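You operate a simulated robot arm through the tools that you are given. There is no shell and no other tool.

The job below is to be done with a simulated robot arm. You get a single attempt, and the scene is never put back.

Task
Set the controls near the top of the green bench. At the end: the brown roll with the smallest size on its label from the top of the green bench is on the rubber mat on the green bench; the gauge knob is turned to full left; the gap knob is turned to 3.0 mm; the gauge lever is set to plunger down; whatever was shut is shut again. Leave all else as you found it, and nothing knocked over. The gauge lever goes anticlockwise seen from above, to its stop.

Only the result counts: the job must be done as asked and must still hold three seconds after the hand-in. Knocking over, shifting, dropping, spilling or breaking anything else fails it.

Robot
A 7-joint arm with a two-finger parallel gripper, fixed in place. Base frame: the origin is at the foot of the arm, x ahead of it, y to its left, z up; the work surface is at about z = 850. Lengths are in mm, angles in rad, forces in N, time in s.
Its first joint turns from -2.304 to 2.304 rad. Payload 3.91 kg.
The TCP is the grasp point between the finger pads, 30 mm short of the fingertips. In the tool frame z runs along the fingers and y along their closing line. Largest opening 110 mm; finger width 20, thickness 10; the body of the gripper, 48 by 112 mm, starts 55 mm behind the TCP.
Orientation is that of the tool frame in the base frame, as a unit quaternion [x, y, z, w]. With the fingers straight down and closing along the base's y, the tool's x points along the base's -x, its y along +y and its z along -z.

Tools
- The arm moves only by the tool apply_moves. Its argument "commands" is a list of rows, each a list of 7 numbers: the turn, a rotation vector about the tool's x, y, z in rad, then the shift along the tool's x, y, z in m, then the finger opening in m, from 0 to 0.11. In form: [[wx, wy, wz, dx, dy, dz, hand], ...]. A call has 1 to 20 rows; each row is the pose to reach, as a shift and turn from the pose commanded when the call began, along the tool's axes at that moment. Rows are played at 5 a second. More than 50 mm and 0.15 rad between two rows, or a gripper value outside its range, and nothing of the call is played. Where a pose cannot be reached the arm comes as near as it can. A force on the tool above 40 N (or 10 N above the force at the start of the call, whichever is more), or a blocked arm, ends the call early, and 0.2 s more pass. Each finger travels about 108 mm/s and halts on what it meets, pressing with about 29 N; the grip force reading is that of the motor and also rises with nothing between the fingers. The clock runs only during rows and for 0.2 s after the last one: add rows that repeat a pose to give the fingers time. It gives the time, the measured TCP pose, the force on the tool (base axes), the opening and the grip force at its end, in the units of the frame above (readings bear some noise), with the torque about the TCP (base axes, N m) and any sound that the robot's microphone picked up.
- Cameras (640 x 400 px; columns grow to the right, rows downward): "scene" is fixed at [399.6, -642, 1634.4]; the picture's right is [0.86, -0.51, 0.00], its down [-0.36, -0.61, -0.71] and it looks along [0.36, 0.61, -0.71] (base axes); focal length 277 px, centre (320, 200). "wrist" rides on the gripper at [72, 17, -103] in the tool frame; the picture's right is [-0.23, 0.97, 0.00], its down [-0.76, -0.18, -0.62] and it looks along [-0.61, -0.14, 0.78] (tool axes); focal length 222 px, centre (320, 200). There is no depth. A picture from a camera that has moved, and an enlarged one, comes with that camera's place and axes in the base frame and with its lens. The place of the scene camera against the robot may be out by one fixed shift of up to 25 mm in any direction.
- capture(camera): a new picture of that camera. It takes no simulated time.
- enlarge(camera, box): a new picture of the part [left, top, right, bottom] of that camera's present view, enlarged. It takes no simulated time.
- hand_in(): hands the job in; it is judged then, once.

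Nothing tells you positions but the pictures and the camera data. Unless the task says otherwise, let go and move clear before handing in.

The tools are called after ">>>" as name(argument=value, ...) on one line, values as JSON. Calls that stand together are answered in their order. apply_moves: Moves the arm, as the interface text tells. Its arguments: {"type":"object","properties":{"commands":{"type":"array","items":{"type":"array","items":{"type":"number"}}}},"required":["commands"]} The other tools are called the same way: capture (camera) takes a picture; enlarge (camera, box) takes an enlarged picture of a part of a camera's view; hand_in () hands the job in.

At the start:

```text
time_s: 0.0
tool_pos: [652.8, 264.6, 1230.3]
tool_rot: [-0.001, 1.0, 0.001, -0.001]
wrist_force: [-0.4, -1.1, 0.9]
ft_torque: [0.02, 0.0, 0.0]
width: 109.9
grip_force: 0.0
```

scene: 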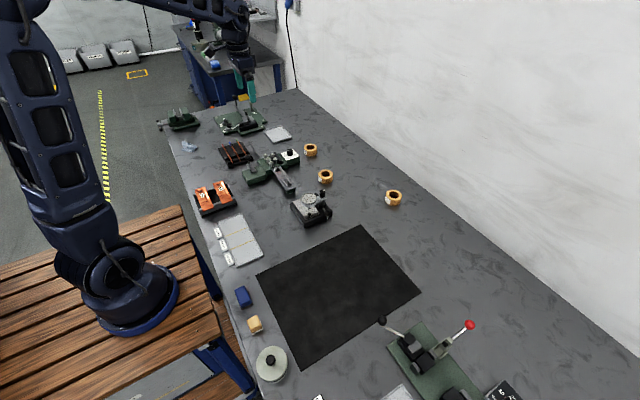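
wrist: 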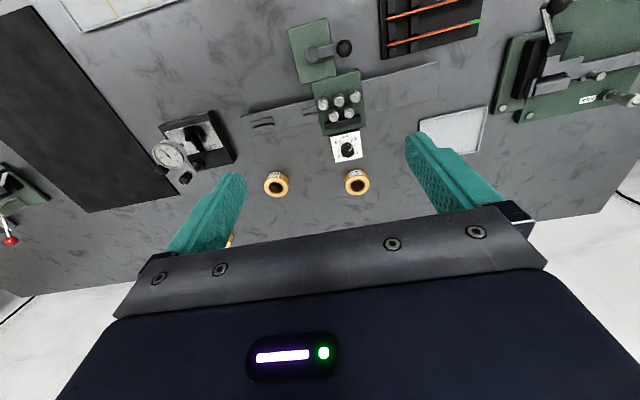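

I see a bench with several fixtures, three brown/orange rolls, a black mat, and gauges. I'll look closely at the parts before moving.

>>> enlarge(camera="scene", box=[200, 120, 440, 270])

>>> enlarge(camera="scene", box=[140, 80, 300, 180])

>>> enlarge(camera="scene", box=[340, 280, 540, 400])

>>> enlarge(camera="scene", box=[180, 170, 340, 390])

>>> enlarge(camera="wrist", box=[140, 0, 400, 220])

>>> enlarge(camera="wrist", box=[370, 0, 640, 200])

```text
2.67 times, centred on (320, 195) of scene
camera zoom: at [399.6, -642.0, 1634.4], right [0.86, -0.51, 0.0], down [-0.36, -0.61, -0.71], along [0.36, 0.61, -0.71], focal length 738 px, centre (320, 213)
```

zoom: 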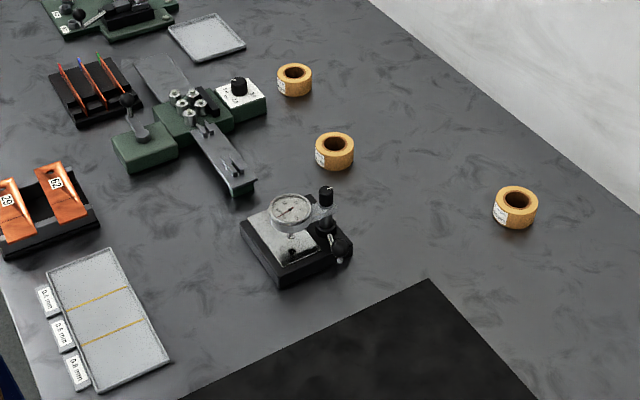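

```text
4.00 times, centred on (220, 130) of scene
camera zoom: at [399.6, -642.0, 1634.4], right [0.86, -0.51, 0.0], down [-0.36, -0.61, -0.71], along [0.36, 0.61, -0.71], focal length 1106 px, centre (720, 480)
```

zoom: 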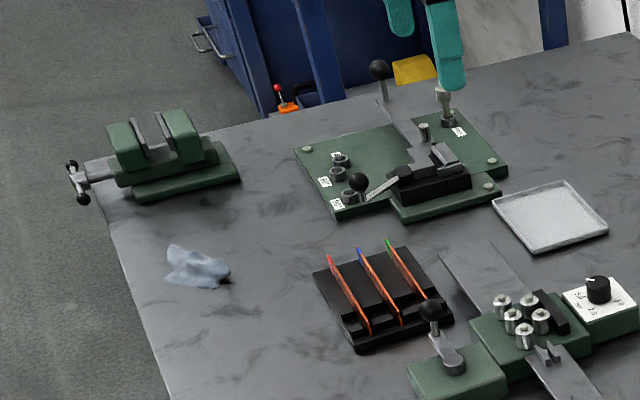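

```text
3.20 times, centred on (440, 340) of scene
camera zoom: at [399.6, -642.0, 1634.4], right [0.86, -0.51, 0.0], down [-0.36, -0.61, -0.71], along [0.36, 0.61, -0.71], focal length 885 px, centre (-64, -248)
```

zoom: 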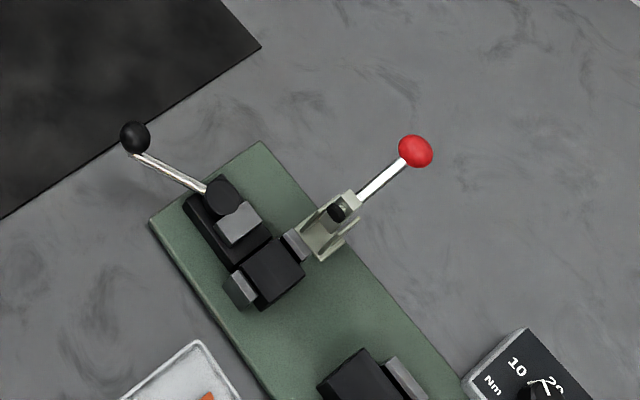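

```text
1.82 times, centred on (260, 280) of scene
camera zoom: at [399.6, -642.0, 1634.4], right [0.86, -0.51, 0.0], down [-0.36, -0.61, -0.71], along [0.36, 0.61, -0.71], focal length 503 px, centre (429, 54)
```

zoom: 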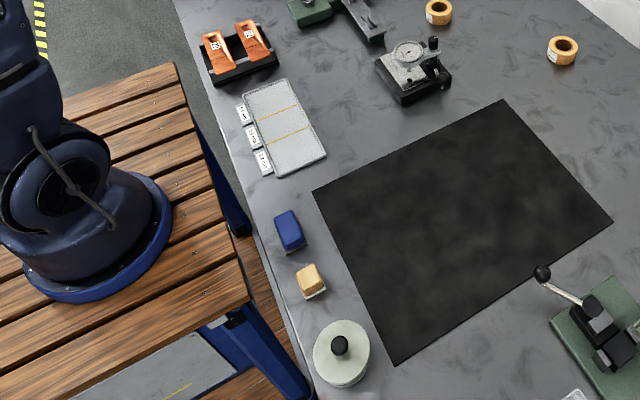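

```text
1.82 times, centred on (270, 110) of wrist
camera zoom: at [579.4, 280.7, 1335.0], right [0.23, 0.97, 0.0], down [0.76, -0.18, 0.62], along [0.61, -0.14, -0.78], focal length 404 px, centre (411, 364)
```

zoom: 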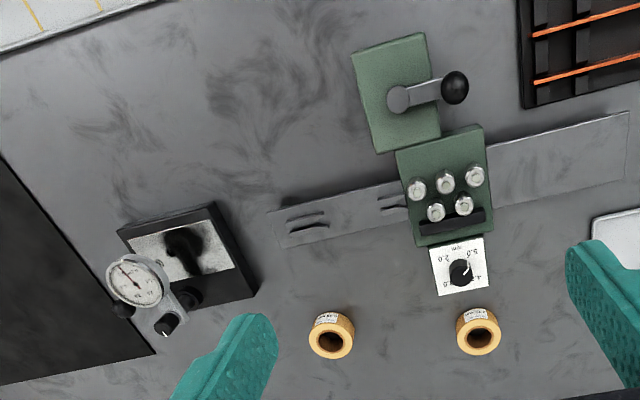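

```text
2.00 times, centred on (505, 100) of wrist
camera zoom: at [579.4, 280.7, 1335.0], right [0.23, 0.97, 0.0], down [0.76, -0.18, 0.62], along [0.61, -0.14, -0.78], focal length 444 px, centre (-50, 400)
```

zoom: 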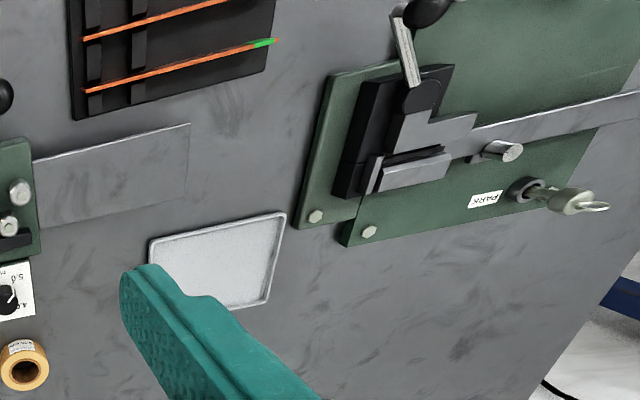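

The gap fixture (white dial), the dial gauge block and three rolls are in view. I'll zoom tightly on the labels and dials from the present pose, in case the enlargement has real detail.

>>> enlarge(camera="wrist", box=[255, 165, 295, 200])

>>> enlarge(camera="wrist", box=[325, 125, 380, 200])

>>> enlarge(camera="wrist", box=[140, 100, 250, 200])

>>> enlarge(camera="scene", box=[380, 180, 410, 215])

>>> enlarge(camera="scene", box=[285, 180, 340, 230])

>>> enlarge(camera="scene", box=[240, 135, 340, 200])

```text
11.43 times, centred on (275, 182) of wrist
camera zoom: at [579.4, 280.7, 1335.0], right [0.23, 0.97, 0.0], down [0.76, -0.18, 0.62], along [0.61, -0.14, -0.78], focal length 2538 px, centre (834, 400)
```

zoom: 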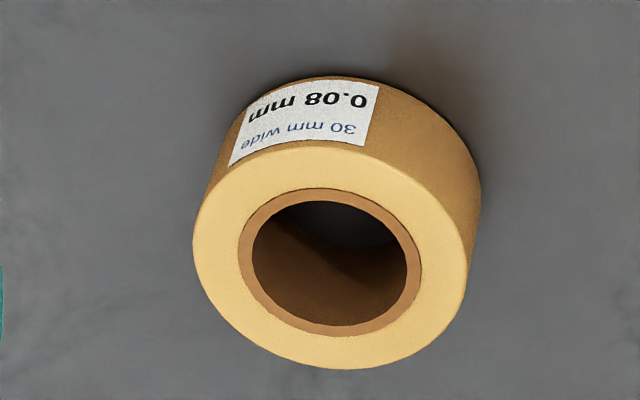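

```text
5.33 times, centred on (352, 162) of wrist
camera zoom: at [579.4, 280.7, 1335.0], right [0.23, 0.97, 0.0], down [0.76, -0.18, 0.62], along [0.61, -0.14, -0.78], focal length 1185 px, centre (147, 400)
```

zoom: 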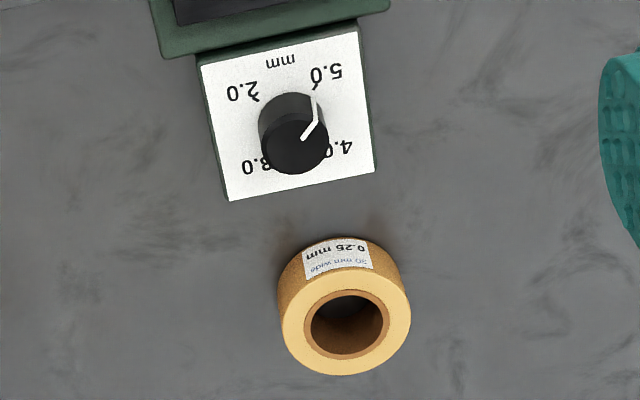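

```text
4.00 times, centred on (195, 150) of wrist
camera zoom: at [579.4, 280.7, 1335.0], right [0.23, 0.97, 0.0], down [0.76, -0.18, 0.62], along [0.61, -0.14, -0.78], focal length 888 px, centre (820, 400)
```

zoom: 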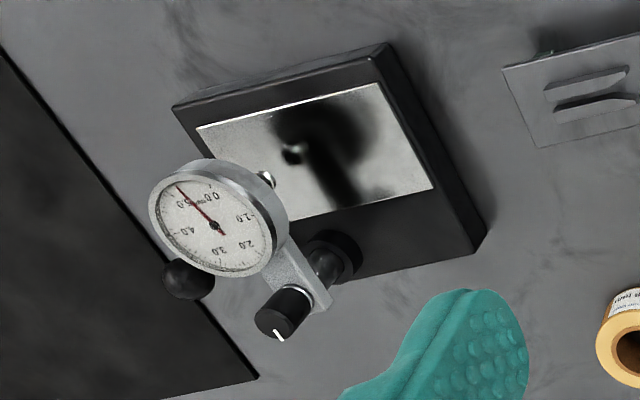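

```text
11.43 times, centred on (395, 198) of scene
camera zoom: at [399.6, -642.0, 1634.4], right [0.86, -0.51, 0.0], down [-0.36, -0.61, -0.71], along [0.36, 0.61, -0.71], focal length 3161 px, centre (-537, 229)
```

zoom: 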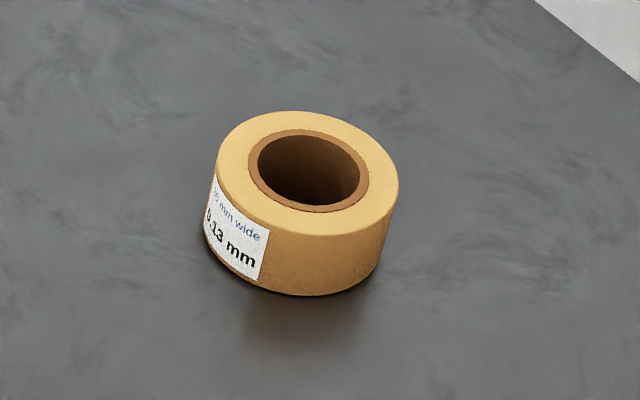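

```text
8.00 times, centred on (312, 205) of scene
camera zoom: at [399.6, -642.0, 1634.4], right [0.86, -0.51, 0.0], down [-0.36, -0.61, -0.71], along [0.36, 0.61, -0.71], focal length 2213 px, centre (380, 160)
```

zoom: 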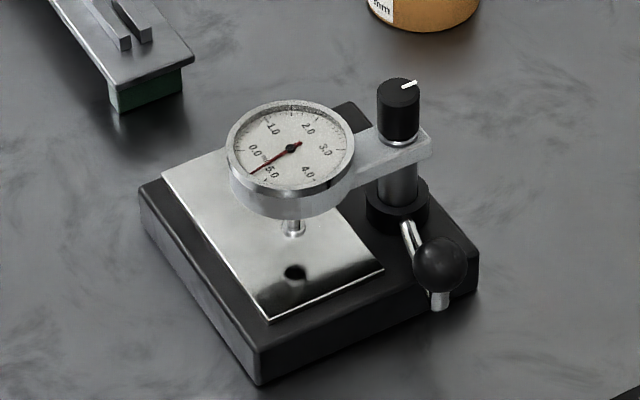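

```text
6.15 times, centred on (290, 168) of scene
camera zoom: at [399.6, -642.0, 1634.4], right [0.86, -0.51, 0.0], down [-0.36, -0.61, -0.71], along [0.36, 0.61, -0.71], focal length 1702 px, centre (505, 400)
```

zoom: 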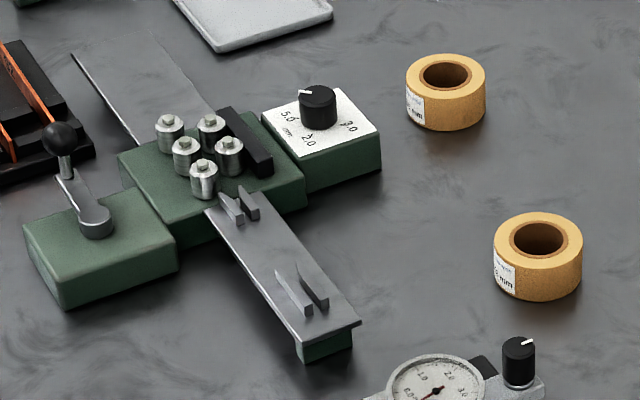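

The labels read 0.08 mm (roll near x≈866, y≈98), 0.25 mm and 0.13 mm. I'll check the bench surroundings for other rolls and look closer at the rest before I move.

>>> enlarge(camera="scene", box=[0, 0, 320, 120])

>>> enlarge(camera="scene", box=[180, 270, 340, 400])

>>> enlarge(camera="scene", box=[380, 300, 640, 400])

>>> enlarge(camera="scene", box=[310, 185, 335, 220])

>>> enlarge(camera="scene", box=[278, 143, 308, 168])

>>> enlarge(camera="wrist", box=[335, 125, 365, 165])

```text
2.00 times, centred on (160, 60) of scene
camera zoom: at [399.6, -642.0, 1634.4], right [0.86, -0.51, 0.0], down [-0.36, -0.61, -0.71], along [0.36, 0.61, -0.71], focal length 553 px, centre (640, 480)
```

zoom: 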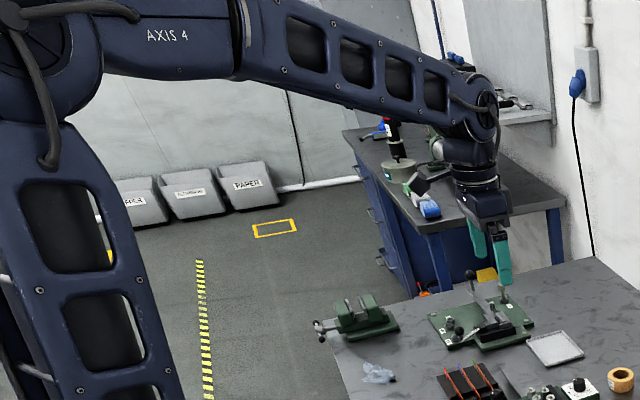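

```text
3.08 times, centred on (260, 335) of scene
camera zoom: at [399.6, -642.0, 1634.4], right [0.86, -0.51, 0.0], down [-0.36, -0.61, -0.71], along [0.36, 0.61, -0.71], focal length 851 px, centre (505, -215)
```

zoom: 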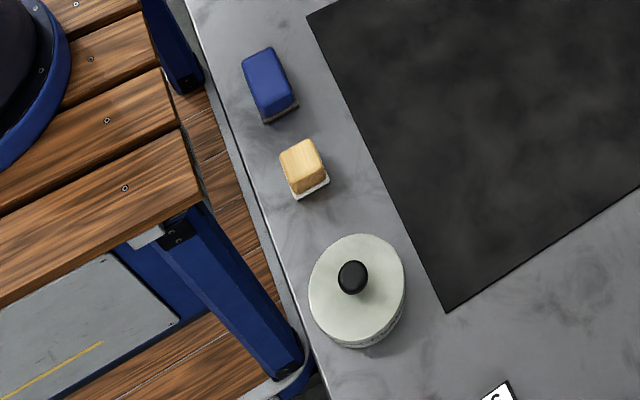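

```text
2.46 times, centred on (510, 350) of scene
camera zoom: at [399.6, -642.0, 1634.4], right [0.86, -0.51, 0.0], down [-0.36, -0.61, -0.71], along [0.36, 0.61, -0.71], focal length 681 px, centre (-148, -169)
```

zoom: 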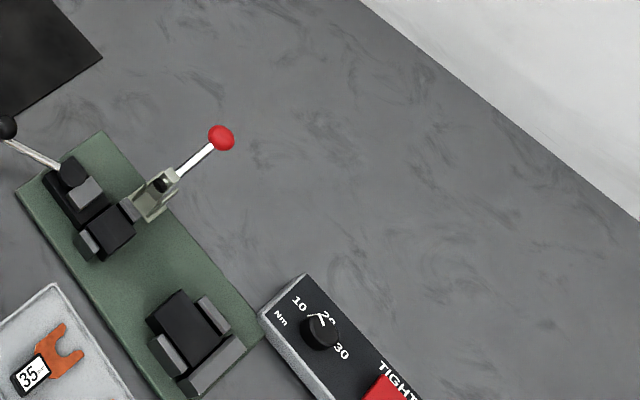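

```text
11.43 times, centred on (322, 202) of scene
camera zoom: at [399.6, -642.0, 1634.4], right [0.86, -0.51, 0.0], down [-0.36, -0.61, -0.71], along [0.36, 0.61, -0.71], focal length 3161 px, centre (291, 171)
```

zoom: 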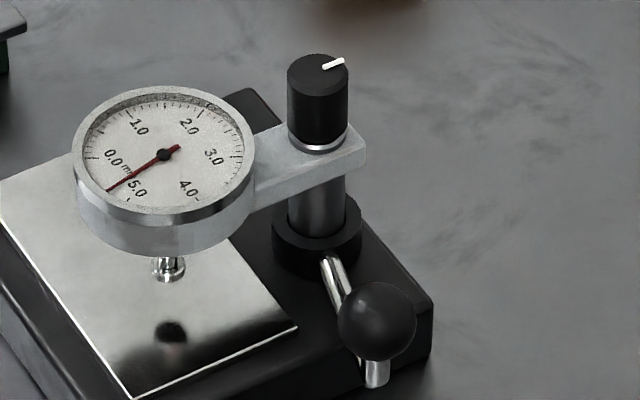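

```text
16.00 times, centred on (293, 156) of scene
camera zoom: at [399.6, -642.0, 1634.4], right [0.86, -0.51, 0.0], down [-0.36, -0.61, -0.71], along [0.36, 0.61, -0.71], focal length 4425 px, centre (752, 912)
```

zoom: 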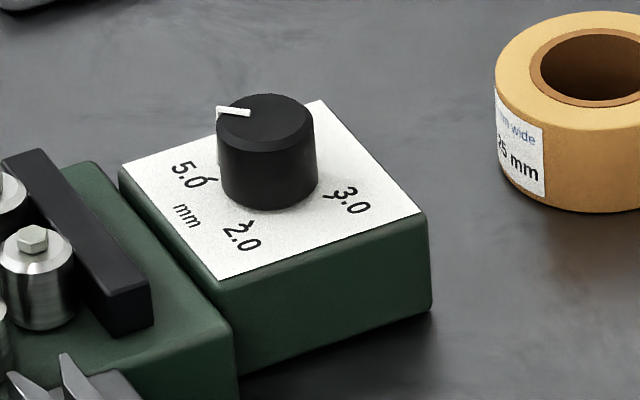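

```text
10.00 times, centred on (350, 145) of wrist
camera zoom: at [579.4, 280.7, 1335.0], right [0.23, 0.97, 0.0], down [0.76, -0.18, 0.62], along [0.61, -0.14, -0.78], focal length 2221 px, centre (20, 750)
```

zoom: 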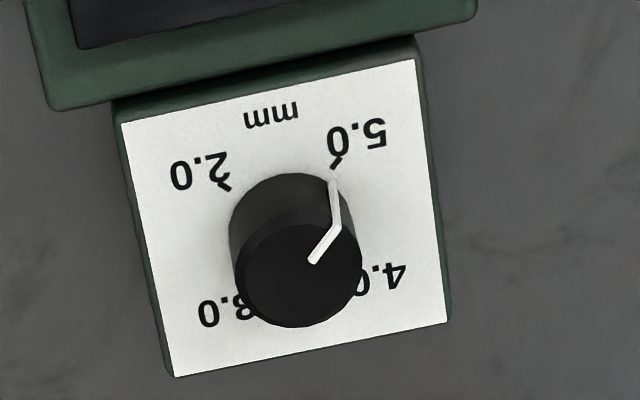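

Target roll is the 0.08 mm one at about (866, 98). The gap dial block is near (798, 290), the gauge post near (760, -40) and the mat spans roughly x 455–860, y -455 to -155. Next I'll move the camera closer to the gauge to inspect its knob and lever.

>>> apply_moves(commands=[[0, 0, 0, 0.0014, -0.0321, 0.0199, 0.11], [0, 0, 0, 0.0028, -0.0641, 0.0398, 0.11], [0, 0, 0, 0.0043, -0.0962, 0.0598, 0.11], [0, 0, 0, 0.0057, -0.1283, 0.0797, 0.11], [0, 0, 0, 0.0071, -0.1604, 0.0996, 0.11], [0, 0, 0, 0.0085, -0.1924, 0.1195, 0.11], [0, 0, 0, 0.01, -0.2245, 0.1395, 0.11], [0, 0, 0, 0.0114, -0.2566, 0.1594, 0.11], [0, 0, 0, 0.0128, -0.2886, 0.1793, 0.11]])

```text
time_s: 2.0
tool_pos: [638.9, -24.1, 1051.2]
tool_rot: [0.0, 1.0, 0.0, 0.0]
wrist_force: [-0.4, 0.6, 0.7]
ft_torque: [-0.02, -0.02, 0.0]
width: 109.9
grip_force: 0.1
```

The arm is now in front of the gauge. I'll take pictures of it.

>>> capture(camera="wrist")

>>> enlarge(camera="scene", box=[285, 180, 340, 230])

```text
taken
camera wrist: at [566.1, -8.1, 1154.9], right [0.23, 0.97, 0.0], down [0.76, -0.18, 0.62], along [0.61, -0.14, -0.78], focal length 222 px, centre (320, 200)
```

wrist: 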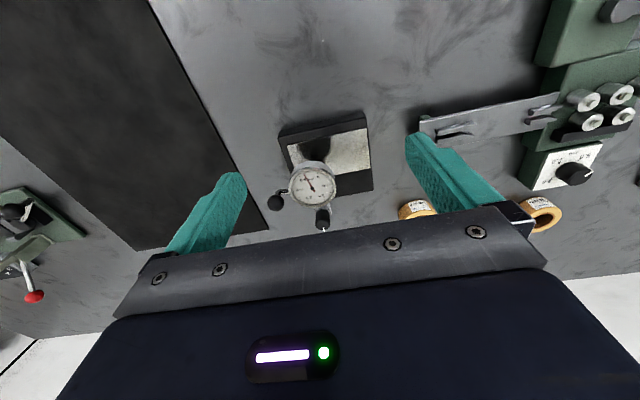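

```text
8.00 times, centred on (312, 205) of scene
camera zoom: at [399.6, -642.0, 1634.4], right [0.86, -0.51, 0.0], down [-0.36, -0.61, -0.71], along [0.36, 0.61, -0.71], focal length 2213 px, centre (380, 160)
```

zoom: 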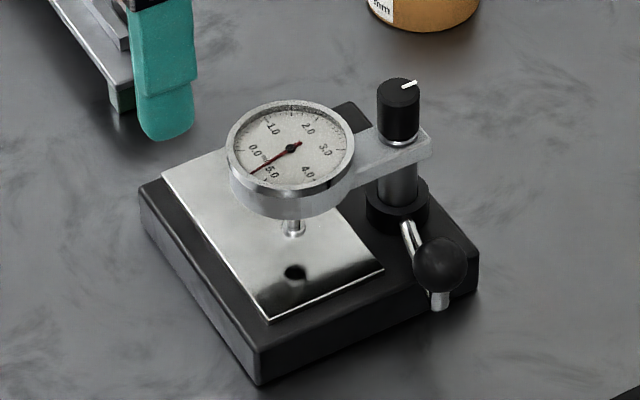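

>>> enlarge(camera="wrist", box=[255, 100, 385, 240])

>>> enlarge(camera="wrist", box=[300, 195, 345, 235])

>>> enlarge(camera="wrist", box=[260, 155, 345, 240])

>>> enlarge(camera="wrist", box=[540, 130, 620, 200])

```text
2.86 times, centred on (320, 170) of wrist
camera zoom: at [566.1, -8.1, 1154.9], right [0.23, 0.97, 0.0], down [0.76, -0.18, 0.62], along [0.61, -0.14, -0.78], focal length 635 px, centre (320, 286)
```

zoom: 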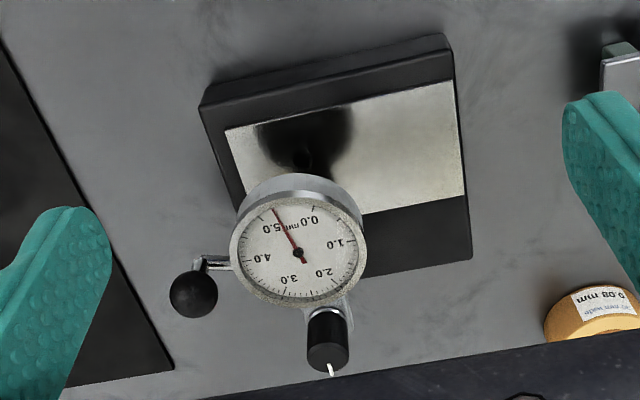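

```text
10.00 times, centred on (322, 215) of wrist
camera zoom: at [566.1, -8.1, 1154.9], right [0.23, 0.97, 0.0], down [0.76, -0.18, 0.62], along [0.61, -0.14, -0.78], focal length 2221 px, centre (295, 50)
```

zoom: 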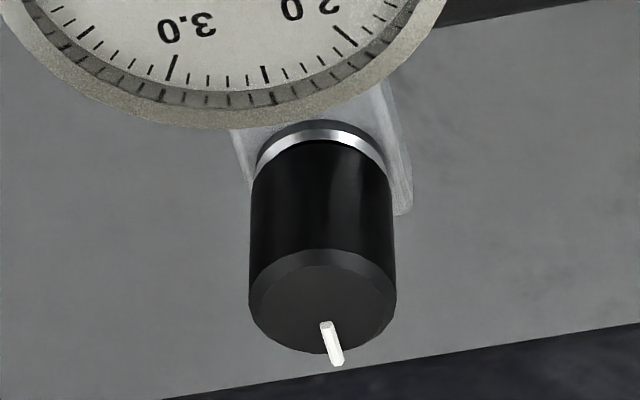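

```text
4.71 times, centred on (302, 198) of wrist
camera zoom: at [566.1, -8.1, 1154.9], right [0.23, 0.97, 0.0], down [0.76, -0.18, 0.62], along [0.61, -0.14, -0.78], focal length 1045 px, centre (402, 212)
```

zoom: 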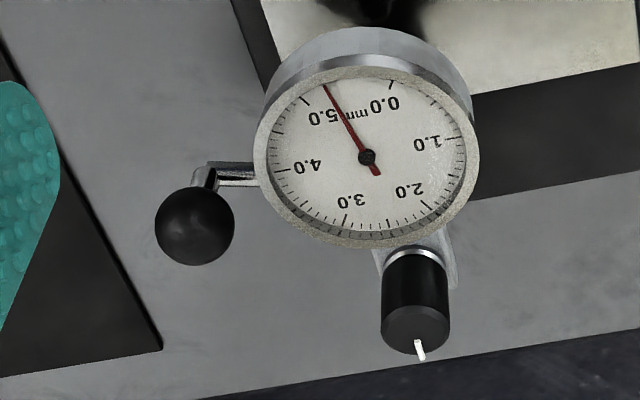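

```text
5.71 times, centred on (580, 165) of wrist
camera zoom: at [566.1, -8.1, 1154.9], right [0.23, 0.97, 0.0], down [0.76, -0.18, 0.62], along [0.61, -0.14, -0.78], focal length 1269 px, centre (-1166, 400)
```

zoom: 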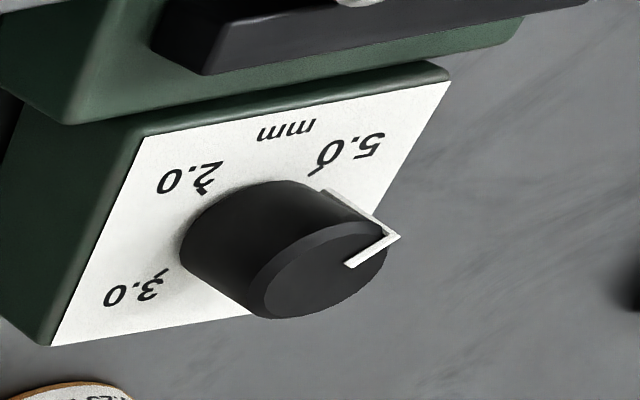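

The gauge's post knob points about +x and its lever ball sits on the -y side of the post. I'll take two offset views so I can triangulate the gauge parts well.

>>> apply_moves(commands=[[0, 0, 0, 0.005, -0.03, 0, 0.11], [0, 0, 0, 0.01, -0.06, 0, 0.11], [0, 0, 0, 0.015, -0.09, 0, 0.11], [0, 0, 0, 0.02, -0.12, 0, 0.11], [0, 0, 0, 0.025, -0.14, 0, 0.11], [0, 0, 0, 0.025, -0.14, 0, 0.11]])

>>> enlarge(camera="wrist", box=[300, 80, 500, 220])

>>> capture(camera="wrist")

```text
time_s: 3.4
tool_pos: [615.4, -164.5, 1051.3]
tool_rot: [0.0, 1.0, 0.0, 0.0]
wrist_force: [0.1, -0.6, 0.2]
ft_torque: [0.01, 0.01, 0.01]
width: 109.8
grip_force: 0.1
```

```text
2.86 times, centred on (400, 150) of wrist
camera zoom: at [542.1, -148.1, 1156.3], right [0.23, 0.97, 0.0], down [0.76, -0.18, 0.62], along [0.61, -0.14, -0.78], focal length 635 px, centre (91, 343)
```

zoom: 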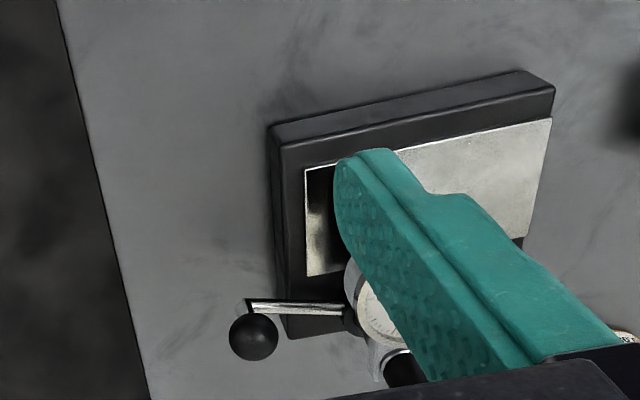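

```text
taken
camera wrist: at [542.1, -148.1, 1156.3], right [0.23, 0.97, 0.0], down [0.76, -0.18, 0.62], along [0.61, -0.14, -0.78], focal length 222 px, centre (320, 200)
```

wrist: 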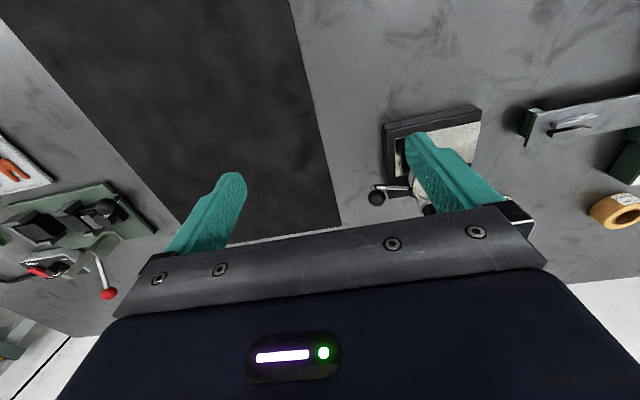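

The finger hides the post from here. I'll close the fingers and look again from this side, then from the other side.

>>> apply_moves(commands=[[0, 0, 0, 0, 0, 0, 0.07], [0, 0, 0, 0, 0, 0, 0.03], [0, 0, 0, 0, 0, 0, 0.0], [0, 0, 0, 0, 0, 0, 0.0], [0, 0, 0, 0, 0, 0, 0.0]])

>>> enlarge(camera="wrist", box=[340, 80, 500, 220])

>>> enlarge(camera="wrist", box=[365, 160, 445, 220])

```text
time_s: 4.6
tool_pos: [614.5, -163.9, 1053.1]
tool_rot: [0.0, 1.0, 0.0, 0.0]
wrist_force: [0.3, 0.3, 0.6]
ft_torque: [-0.02, 0.03, -0.02]
width: 0.1
grip_force: 28.8
```

```text
2.86 times, centred on (420, 150) of wrist
camera zoom: at [542.2, -147.9, 1156.3], right [0.23, 0.97, 0.0], down [0.76, -0.18, 0.62], along [0.61, -0.14, -0.78], focal length 635 px, centre (34, 343)
```

zoom: 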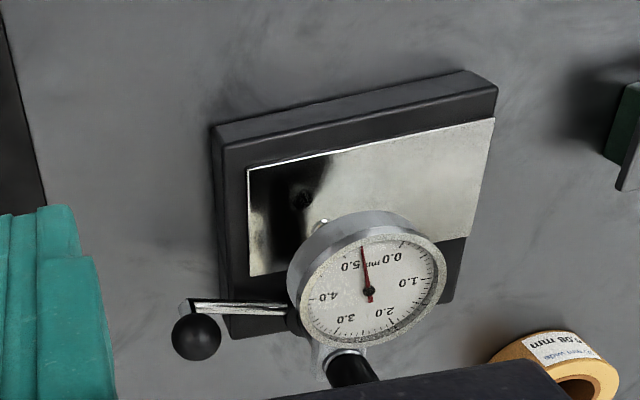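

```text
6.67 times, centred on (405, 190) of wrist
camera zoom: at [542.2, -147.9, 1156.3], right [0.23, 0.97, 0.0], down [0.76, -0.18, 0.62], along [0.61, -0.14, -0.78], focal length 1481 px, centre (-247, 267)
```

zoom: 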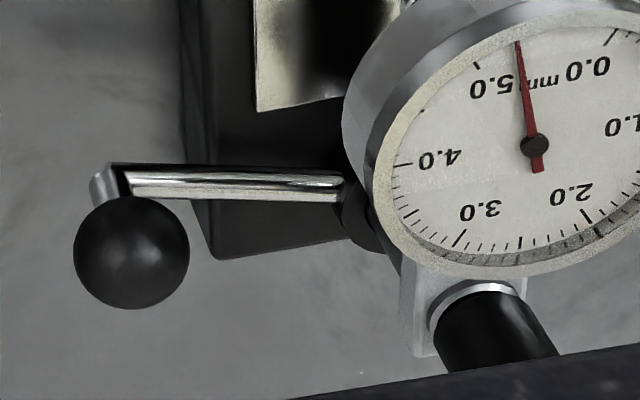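

From the triangulation, the post axis is about (759.5, -50), its knob top is at z≈957, and the dial top is at z≈947 centred on (709, -51). The lever ball is at about (747, -115, 911), so I'll bring the closed fingers to its -x side, ready to push it anticlockwise.

>>> apply_moves(commands=[[0, 0, 0, -0.03, 0.019, 0.017, 0.0], [0, 0, 0, -0.06, 0.038, 0.034, 0.0], [0, 0, 0, -0.093, 0.055, 0.051, 0.0], [0, 0, 0, -0.093, 0.055, 0.075, 0.0], [0, 0, 0, -0.093, 0.055, 0.1, 0.0], [0, 0, 0, -0.093, 0.055, 0.121, 0.0], [0, 0, 0, -0.093, 0.055, 0.121, 0.0]])

>>> capture(camera="wrist")

>>> enlarge(camera="scene", box=[275, 160, 355, 240])

```text
time_s: 6.2
tool_pos: [708.5, -108.7, 930.3]
tool_rot: [-0.001, 1.0, 0.001, 0.0]
wrist_force: [-0.5, 0.4, 0.3]
ft_torque: [0.0, -0.01, -0.01]
width: 0.0
grip_force: 29.0
```

```text
taken
camera wrist: at [635.3, -92.9, 1034.2], right [0.23, 0.97, 0.0], down [0.76, -0.18, 0.62], along [0.61, -0.14, -0.78], focal length 222 px, centre (320, 200)
```

wrist: 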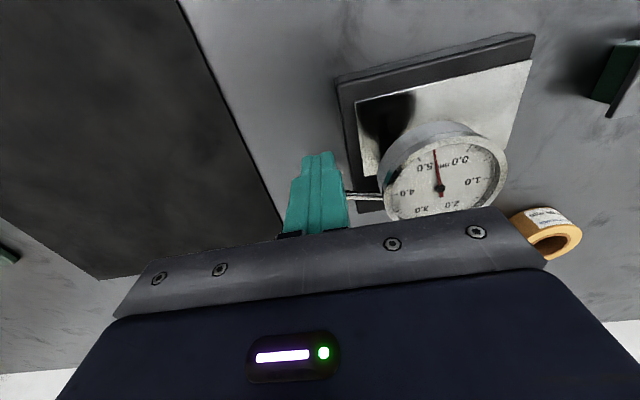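

```text
5.00 times, centred on (315, 200) of scene
camera zoom: at [399.6, -642.0, 1634.4], right [0.86, -0.51, 0.0], down [-0.36, -0.61, -0.71], along [0.36, 0.61, -0.71], focal length 1383 px, centre (345, 200)
```

zoom: 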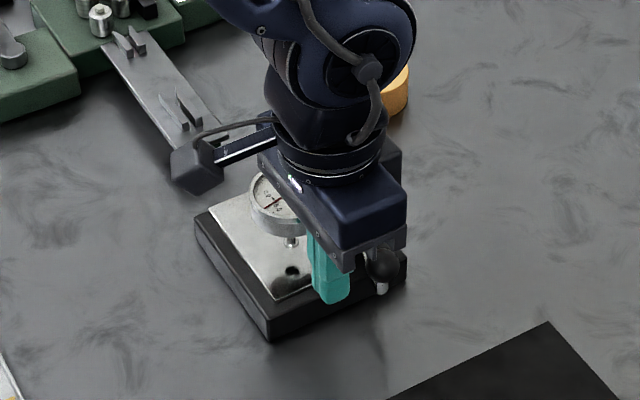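

The closed fingers are beside the ball on its -x side with no contact yet. I'll start the anticlockwise push slowly around the post axis and watch the force.

>>> apply_moves(commands=[[0, 0, 0, -0.01, -0.0005, 0, 0], [0, 0, 0, -0.0173, -0.0016, 0, 0], [0, 0, -0.0873, -0.0227, -0.0044, 0, 0], [0, 0, -0.1745, -0.0284, -0.0066, 0, 0], [0, 0, -0.2618, -0.0342, -0.0084, 0, 0]])

>>> enlarge(camera="scene", box=[275, 160, 355, 240])

```text
time_s: 7.4
tool_pos: [741.7, -118.3, 930.1]
tool_rot: [-0.131, 0.991, 0.0, 0.0]
wrist_force: [0.1, -0.7, -0.6]
ft_torque: [-0.01, -0.04, -0.01]
width: 0.0
grip_force: 29.1
```

```text
5.00 times, centred on (315, 200) of scene
camera zoom: at [399.6, -642.0, 1634.4], right [0.86, -0.51, 0.0], down [-0.36, -0.61, -0.71], along [0.36, 0.61, -0.71], focal length 1383 px, centre (345, 200)
```

zoom: 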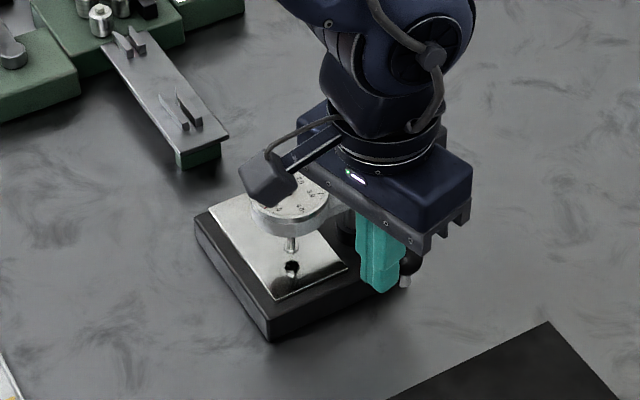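

The lever moves freely with the fingers. I'll go on turning it around the post axis.

>>> apply_moves(commands=[[0, 0, -0.0873, -0.00541, -0.00275, 0, 0], [0, 0, -0.1745, -0.01104, -0.00502, 0, 0], [0, 0, -0.2618, -0.01685, -0.00679, 0, 0], [0, 0, -0.3491, -0.02279, -0.00805, 0, 0], [0, 0, -0.4363, -0.02881, -0.00877, 0, 0], [0, 0, -0.5236, -0.03488, -0.00898, 0, 0]])

>>> enlarge(camera="scene", box=[275, 160, 355, 240])

>>> capture(camera="wrist")

```text
time_s: 8.8
tool_pos: [777.4, -116.4, 929.2]
tool_rot: [-0.384, 0.923, 0.0, 0.001]
wrist_force: [0.4, 0.1, 0.1]
ft_torque: [0.02, -0.01, 0.0]
width: 0.0
grip_force: 29.9
```

```text
5.00 times, centred on (315, 200) of scene
camera zoom: at [399.6, -642.0, 1634.4], right [0.86, -0.51, 0.0], down [-0.36, -0.61, -0.71], along [0.36, 0.61, -0.71], focal length 1383 px, centre (345, 200)
```

zoom: 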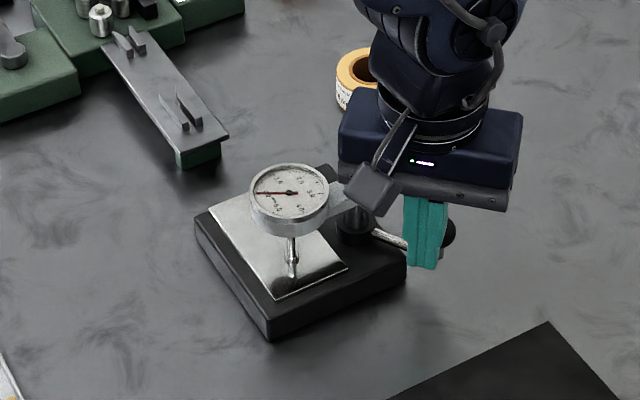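

```text
taken
camera wrist: at [714.7, -156.9, 1034.4], right [-0.53, 0.85, 0.0], down [0.66, 0.41, 0.62], along [0.53, 0.33, -0.78], focal length 222 px, centre (320, 200)
```

wrist: 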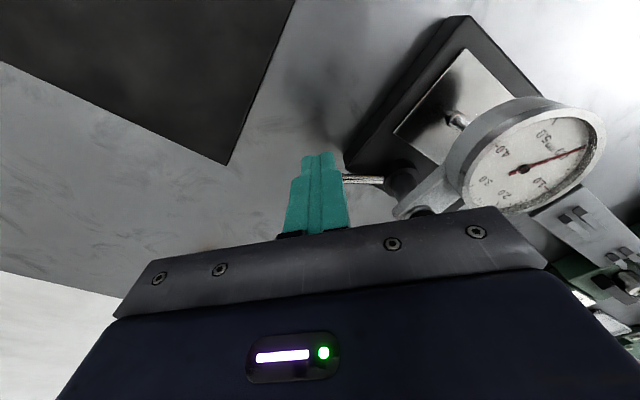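

The plunger is extending as the lever turns (about 45° so far). I'll continue in smaller pieces and watch for the stop.

>>> apply_moves(commands=[[0, 0, -0.0873, -0.00541, -0.00275, 0, 0], [0, 0, -0.1745, -0.01104, -0.00502, 0, 0], [0, 0, -0.2618, -0.01685, -0.00679, 0, 0]])

>>> enlarge(camera="scene", box=[275, 160, 355, 240])

```text
time_s: 9.6
tool_pos: [789.2, -114.4, 928.3]
tool_rot: [-0.486, 0.874, 0.001, -0.005]
wrist_force: [-10.1, -7.1, 2.9]
ft_torque: [-0.07, 0.21, 0.01]
width: 0.1
grip_force: 28.9
stopped in row 3: the force on the tool passed its limit at 52 N (the readings are from after the stop); the commanded pose is now the measured one
```

```text
5.00 times, centred on (315, 200) of scene
camera zoom: at [399.6, -642.0, 1634.4], right [0.86, -0.51, 0.0], down [-0.36, -0.61, -0.71], along [0.36, 0.61, -0.71], focal length 1383 px, centre (345, 200)
```

zoom: 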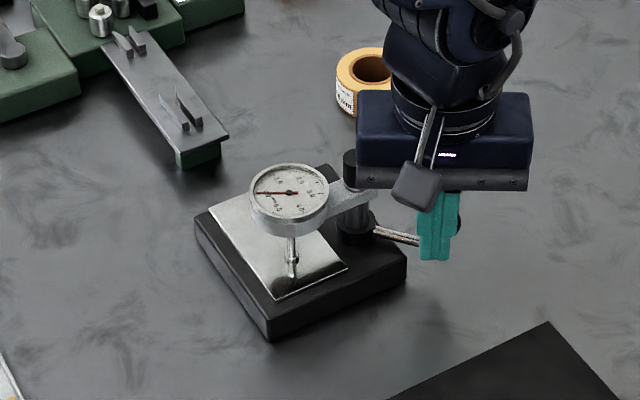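

The lever met its stop at about 58–60° and the base has not moved. I'll back off and lift, then check the lever and gauge.

>>> apply_moves(commands=[[0, 0, 0, 0.006, 0, 0, 0], [0, 0, 0, 0.015, 0, 0, 0], [0, 0, 0, 0.015, 0, -0.04, 0], [0, 0, 0, 0.015, 0, -0.08, 0], [0, 0, 0, 0.015, 0, -0.12, 0], [0, 0, 0, 0.015, 0, -0.12, 0]])

>>> enlarge(camera="scene", box=[275, 160, 355, 240])

>>> capture(camera="wrist")

```text
time_s: 11.0
tool_pos: [783.0, -124.9, 1050.6]
tool_rot: [-0.486, 0.874, 0.0, -0.005]
wrist_force: [-0.2, 0.6, 0.3]
ft_torque: [0.0, -0.01, -0.02]
width: 0.1
grip_force: 28.8
```

```text
5.00 times, centred on (315, 200) of scene
camera zoom: at [399.6, -642.0, 1634.4], right [0.86, -0.51, 0.0], down [-0.36, -0.61, -0.71], along [0.36, 0.61, -0.71], focal length 1383 px, centre (345, 200)
```

zoom: 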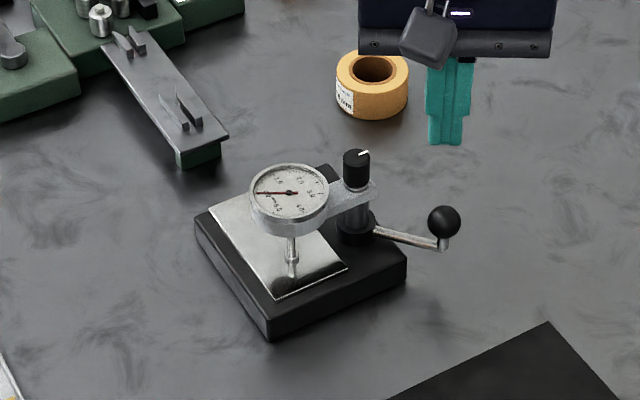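

```text
taken
camera wrist: at [731.0, -178.5, 1155.4], right [-0.71, 0.71, 0.0], down [0.56, 0.56, 0.62], along [0.43, 0.44, -0.79], focal length 222 px, centre (320, 200)
```

wrist: 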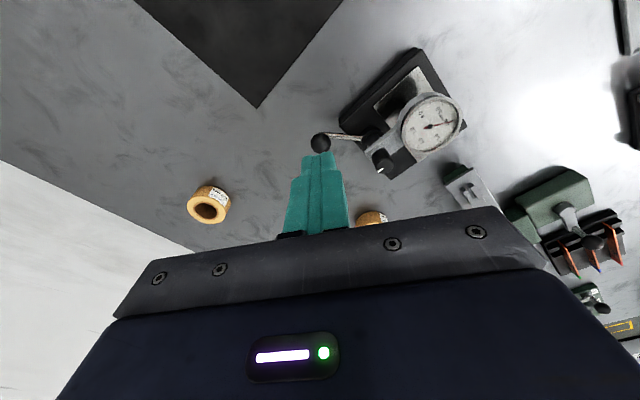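

The lever is at its new stop and the plunger is down on the plate. I'll turn the tool back to the plain orientation with fingers open, to measure the gauge knob precisely.

>>> apply_moves(commands=[[0, -0.0013, 0.1269, 0.00145, 0.0201, -0.00125, 0.02], [0, -0.0026, 0.2538, 0.0029, 0.0403, -0.0025, 0.05], [0, -0.0039, 0.3807, 0.00435, 0.0604, -0.00375, 0.08], [0, -0.0052, 0.5076, 0.0058, 0.0806, -0.005, 0.11], [0, -0.0065, 0.6345, 0.00725, 0.1007, -0.00625, 0.11], [0, -0.0078, 0.7614, 0.0087, 0.1208, -0.0075, 0.11], [0, -0.0091, 0.8883, 0.01015, 0.141, -0.00875, 0.11], [0, -0.0104, 1.0152, 0.0116, 0.1611, -0.01, 0.11], [0, -0.0104, 1.0152, 0.0116, 0.1611, -0.01, 0.11]])

>>> capture(camera="wrist")

>>> enlarge(camera="wrist", box=[300, 150, 380, 220])

```text
time_s: 13.0
tool_pos: [640.4, -50.4, 1060.3]
tool_rot: [0.0, 1.0, 0.0, 0.001]
wrist_force: [-0.1, 0.6, 0.1]
ft_torque: [-0.01, -0.01, 0.04]
width: 110.0
grip_force: 0.0
```

```text
taken
camera wrist: at [567.2, -34.9, 1164.9], right [0.23, 0.97, 0.0], down [0.76, -0.18, 0.62], along [0.61, -0.14, -0.78], focal length 222 px, centre (320, 200)
```

wrist: 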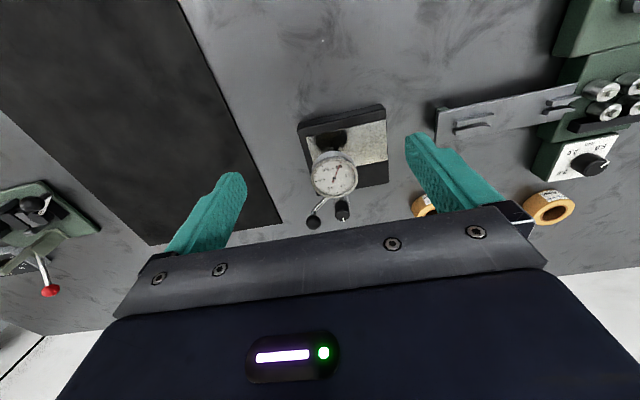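

```text
5.71 times, centred on (340, 185) of wrist
camera zoom: at [567.2, -34.9, 1164.9], right [0.23, 0.97, 0.0], down [0.76, -0.18, 0.62], along [0.61, -0.14, -0.78], focal length 1269 px, centre (206, 286)
```

zoom: 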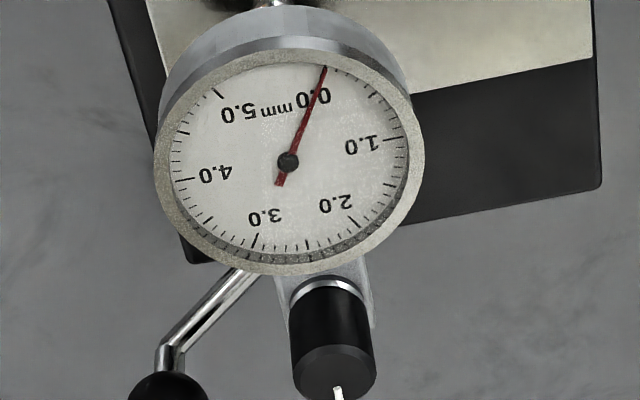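

The dial now reads about 0.0 with the plunger down. The gauge knob axis is at about (758.5, -50.2), so I'll go above it with the tool yawed clockwise by 60°, which leaves room for a long anticlockwise turn.

>>> apply_moves(commands=[[0, 0, 0.131, -0.0148, 0, 0.006, 0.1], [0, 0, 0.262, -0.0295, 0, 0.012, 0.09], [0, 0, 0.393, -0.0443, 0, 0.018, 0.08], [0, 0, 0.524, -0.059, 0, 0.024, 0.07], [0, 0, 0.654, -0.0738, 0, 0.03, 0.06], [0, 0, 0.785, -0.0885, 0, 0.036, 0.05], [0, 0, 0.916, -0.1033, 0, 0.043, 0.05], [0, 0, 1.047, -0.118, 0, 0.05, 0.05], [0, 0, 1.047, -0.118, 0, 0.05, 0.05]])

>>> capture(camera="wrist")

>>> enlarge(camera="scene", box=[285, 160, 355, 230])

```text
time_s: 15.0
tool_pos: [758.3, -50.3, 1011.4]
tool_rot: [0.5, 0.866, 0.001, 0.001]
wrist_force: [-0.4, -0.1, -0.3]
ft_torque: [0.04, -0.01, 0.0]
width: 50.3
grip_force: 0.1
```

```text
taken
camera wrist: at [736.1, 19.8, 1115.4], right [0.96, 0.29, 0.0], down [0.23, -0.75, 0.62], along [0.18, -0.59, -0.78], focal length 222 px, centre (320, 200)
```

wrist: 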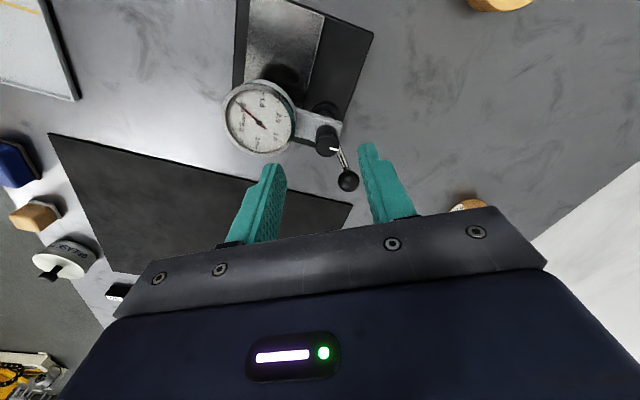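

```text
5.71 times, centred on (320, 195) of scene
camera zoom: at [399.6, -642.0, 1634.4], right [0.86, -0.51, 0.0], down [-0.36, -0.61, -0.71], along [0.36, 0.61, -0.71], focal length 1580 px, centre (320, 229)
```

zoom: 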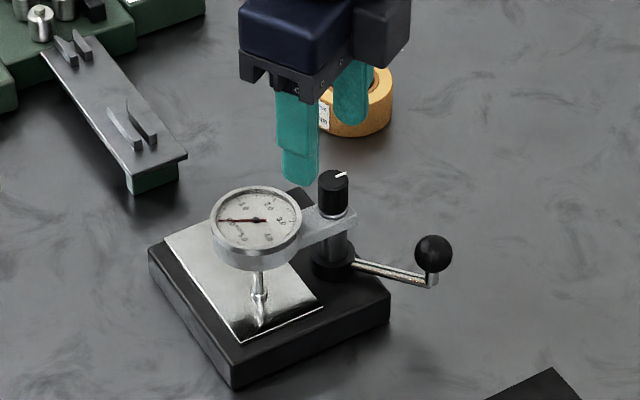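

>>> enlarge(camera="wrist", box=[280, 100, 370, 190])

```text
4.44 times, centred on (325, 145) of wrist
camera zoom: at [736.1, 19.8, 1115.4], right [0.96, 0.29, 0.0], down [0.23, -0.75, 0.62], along [0.18, -0.59, -0.78], focal length 987 px, centre (298, 444)
```

zoom: 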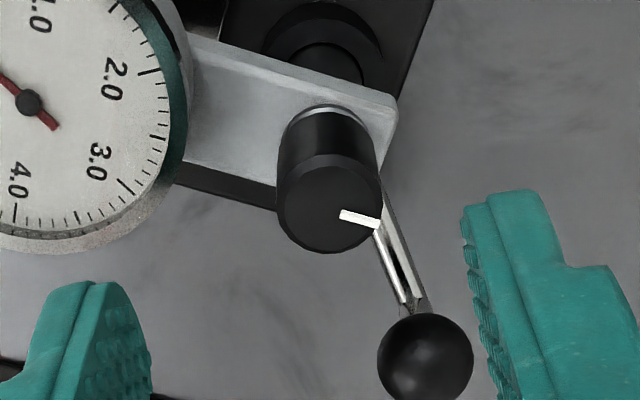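

Putting all views together, the knob axis is nearer (763.5, -51), with knob z 923–952 and the dial rim 27 mm away from that axis. I'll shift about 6 mm to line up and narrow the fingers to 30 mm so they clear the dial, then check before going down.

>>> apply_moves(commands=[[0, 0, 0, -0.0028, 0.0054, 0, 0.03], [0, 0, 0, -0.0028, 0.0054, 0.02, 0.03], [0, 0, 0, -0.0028, 0.0054, 0.02, 0.03]])

>>> enlarge(camera="wrist", box=[270, 120, 370, 220])

>>> enlarge(camera="scene", box=[295, 160, 345, 210])

```text
time_s: 15.8
tool_pos: [763.6, -49.8, 990.5]
tool_rot: [0.499, 0.867, 0.001, 0.0]
wrist_force: [-0.3, -0.2, 0.2]
ft_torque: [-0.01, 0.0, 0.0]
width: 29.8
grip_force: 0.1
```

```text
4.00 times, centred on (320, 170) of wrist
camera zoom: at [741.9, 20.4, 1094.8], right [0.96, 0.29, 0.0], down [0.23, -0.75, 0.62], along [0.18, -0.59, -0.78], focal length 888 px, centre (320, 320)
```

zoom: 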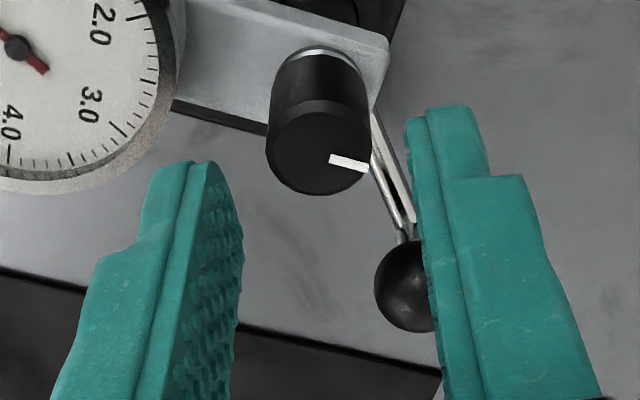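

```text
8.00 times, centred on (320, 185) of scene
camera zoom: at [399.6, -642.0, 1634.4], right [0.86, -0.51, 0.0], down [-0.36, -0.61, -0.71], along [0.36, 0.61, -0.71], focal length 2213 px, centre (320, 320)
```

zoom: 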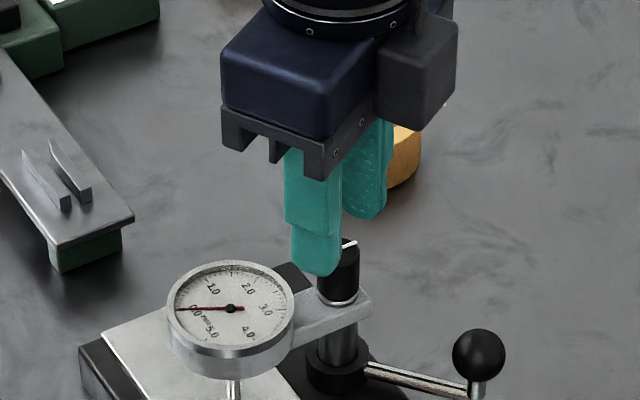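

The knob is now centred between the fingers. I'll go down around it and close.

>>> apply_moves(commands=[[0, 0, 0, 0, 0, 0.01, 0.03], [0, 0, 0, 0, 0, 0.02, 0.03], [0, 0, 0, 0, 0, 0.0295, 0.03], [0, 0, 0, 0, 0, 0.0295, 0.024], [0, 0, 0, 0, 0, 0.0295, 0.019], [0, 0, 0, 0, 0, 0.0295, 0.01], [0, 0, 0, 0, 0, 0.0295, 0.01]])

>>> enlarge(camera="scene", box=[285, 165, 345, 225])

>>> enlarge(camera="wrist", box=[270, 120, 370, 220])

```text
time_s: 17.4
tool_pos: [765.0, -50.4, 962.6]
tool_rot: [0.498, 0.867, 0.001, 0.0]
wrist_force: [-0.5, 0.3, -2.6]
ft_torque: [-0.18, 0.07, -0.03]
width: 18.8
grip_force: 44.9
```

```text
6.67 times, centred on (315, 195) of scene
camera zoom: at [399.6, -642.0, 1634.4], right [0.86, -0.51, 0.0], down [-0.36, -0.61, -0.71], along [0.36, 0.61, -0.71], focal length 1844 px, centre (353, 233)
```

zoom: 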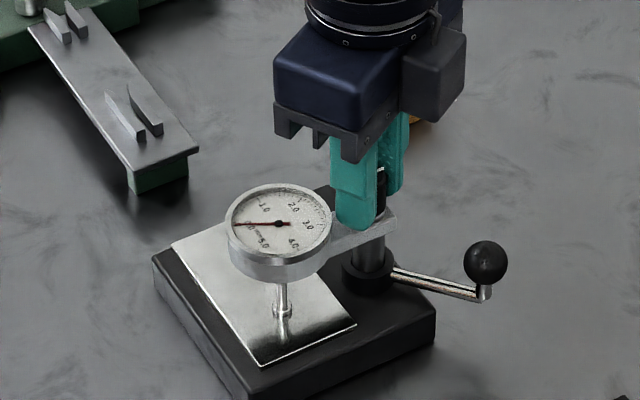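

```text
4.00 times, centred on (320, 170) of wrist
camera zoom: at [742.1, 20.0, 1065.7], right [0.96, 0.29, 0.0], down [0.23, -0.75, 0.62], along [0.18, -0.59, -0.78], focal length 888 px, centre (320, 320)
```

zoom: 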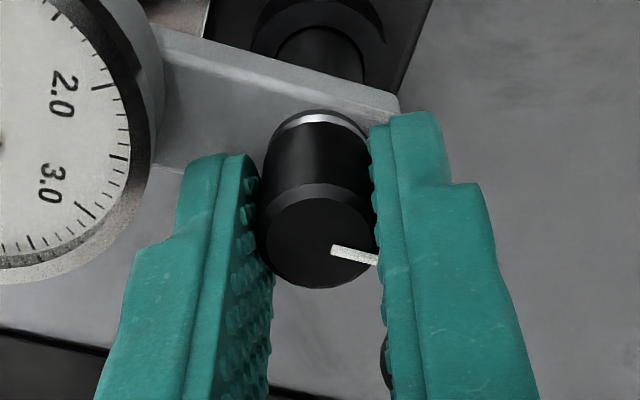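

Gripped at 18.8 mm width with low side force. I'll turn anticlockwise in stages and watch the torque.

>>> apply_moves(commands=[[0, 0, -0.06, 0, 0, 0, 0.01], [0, 0, -0.13, 0, 0, 0, 0.01], [0, 0, -0.2, 0, 0, 0, 0.01], [0, 0, -0.27, 0, 0, 0, 0.01], [0, 0, -0.34, 0, 0, 0, 0.01]])

>>> enlarge(camera="wrist", box=[270, 120, 370, 220])

```text
time_s: 18.6
tool_pos: [764.7, -49.7, 961.5]
tool_rot: [0.345, 0.938, 0.002, 0.001]
wrist_force: [5.2, -7.2, 1.3]
ft_torque: [0.19, 0.52, 0.0]
width: 18.6
grip_force: 45.1
```

```text
4.00 times, centred on (320, 170) of wrist
camera zoom: at [719.6, 8.8, 1065.6], right [0.8, 0.59, 0.0], down [0.46, -0.63, 0.62], along [0.37, -0.5, -0.78], focal length 888 px, centre (320, 320)
```

zoom: 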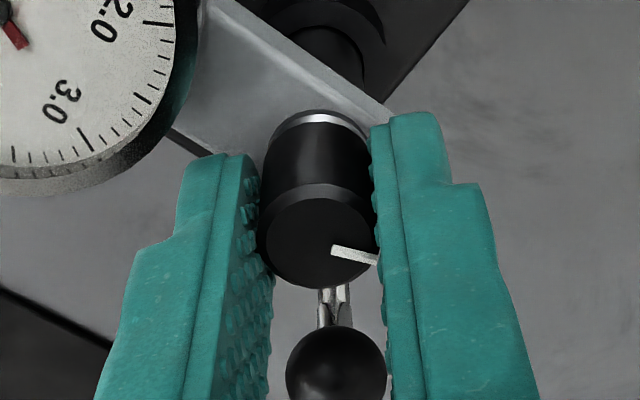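

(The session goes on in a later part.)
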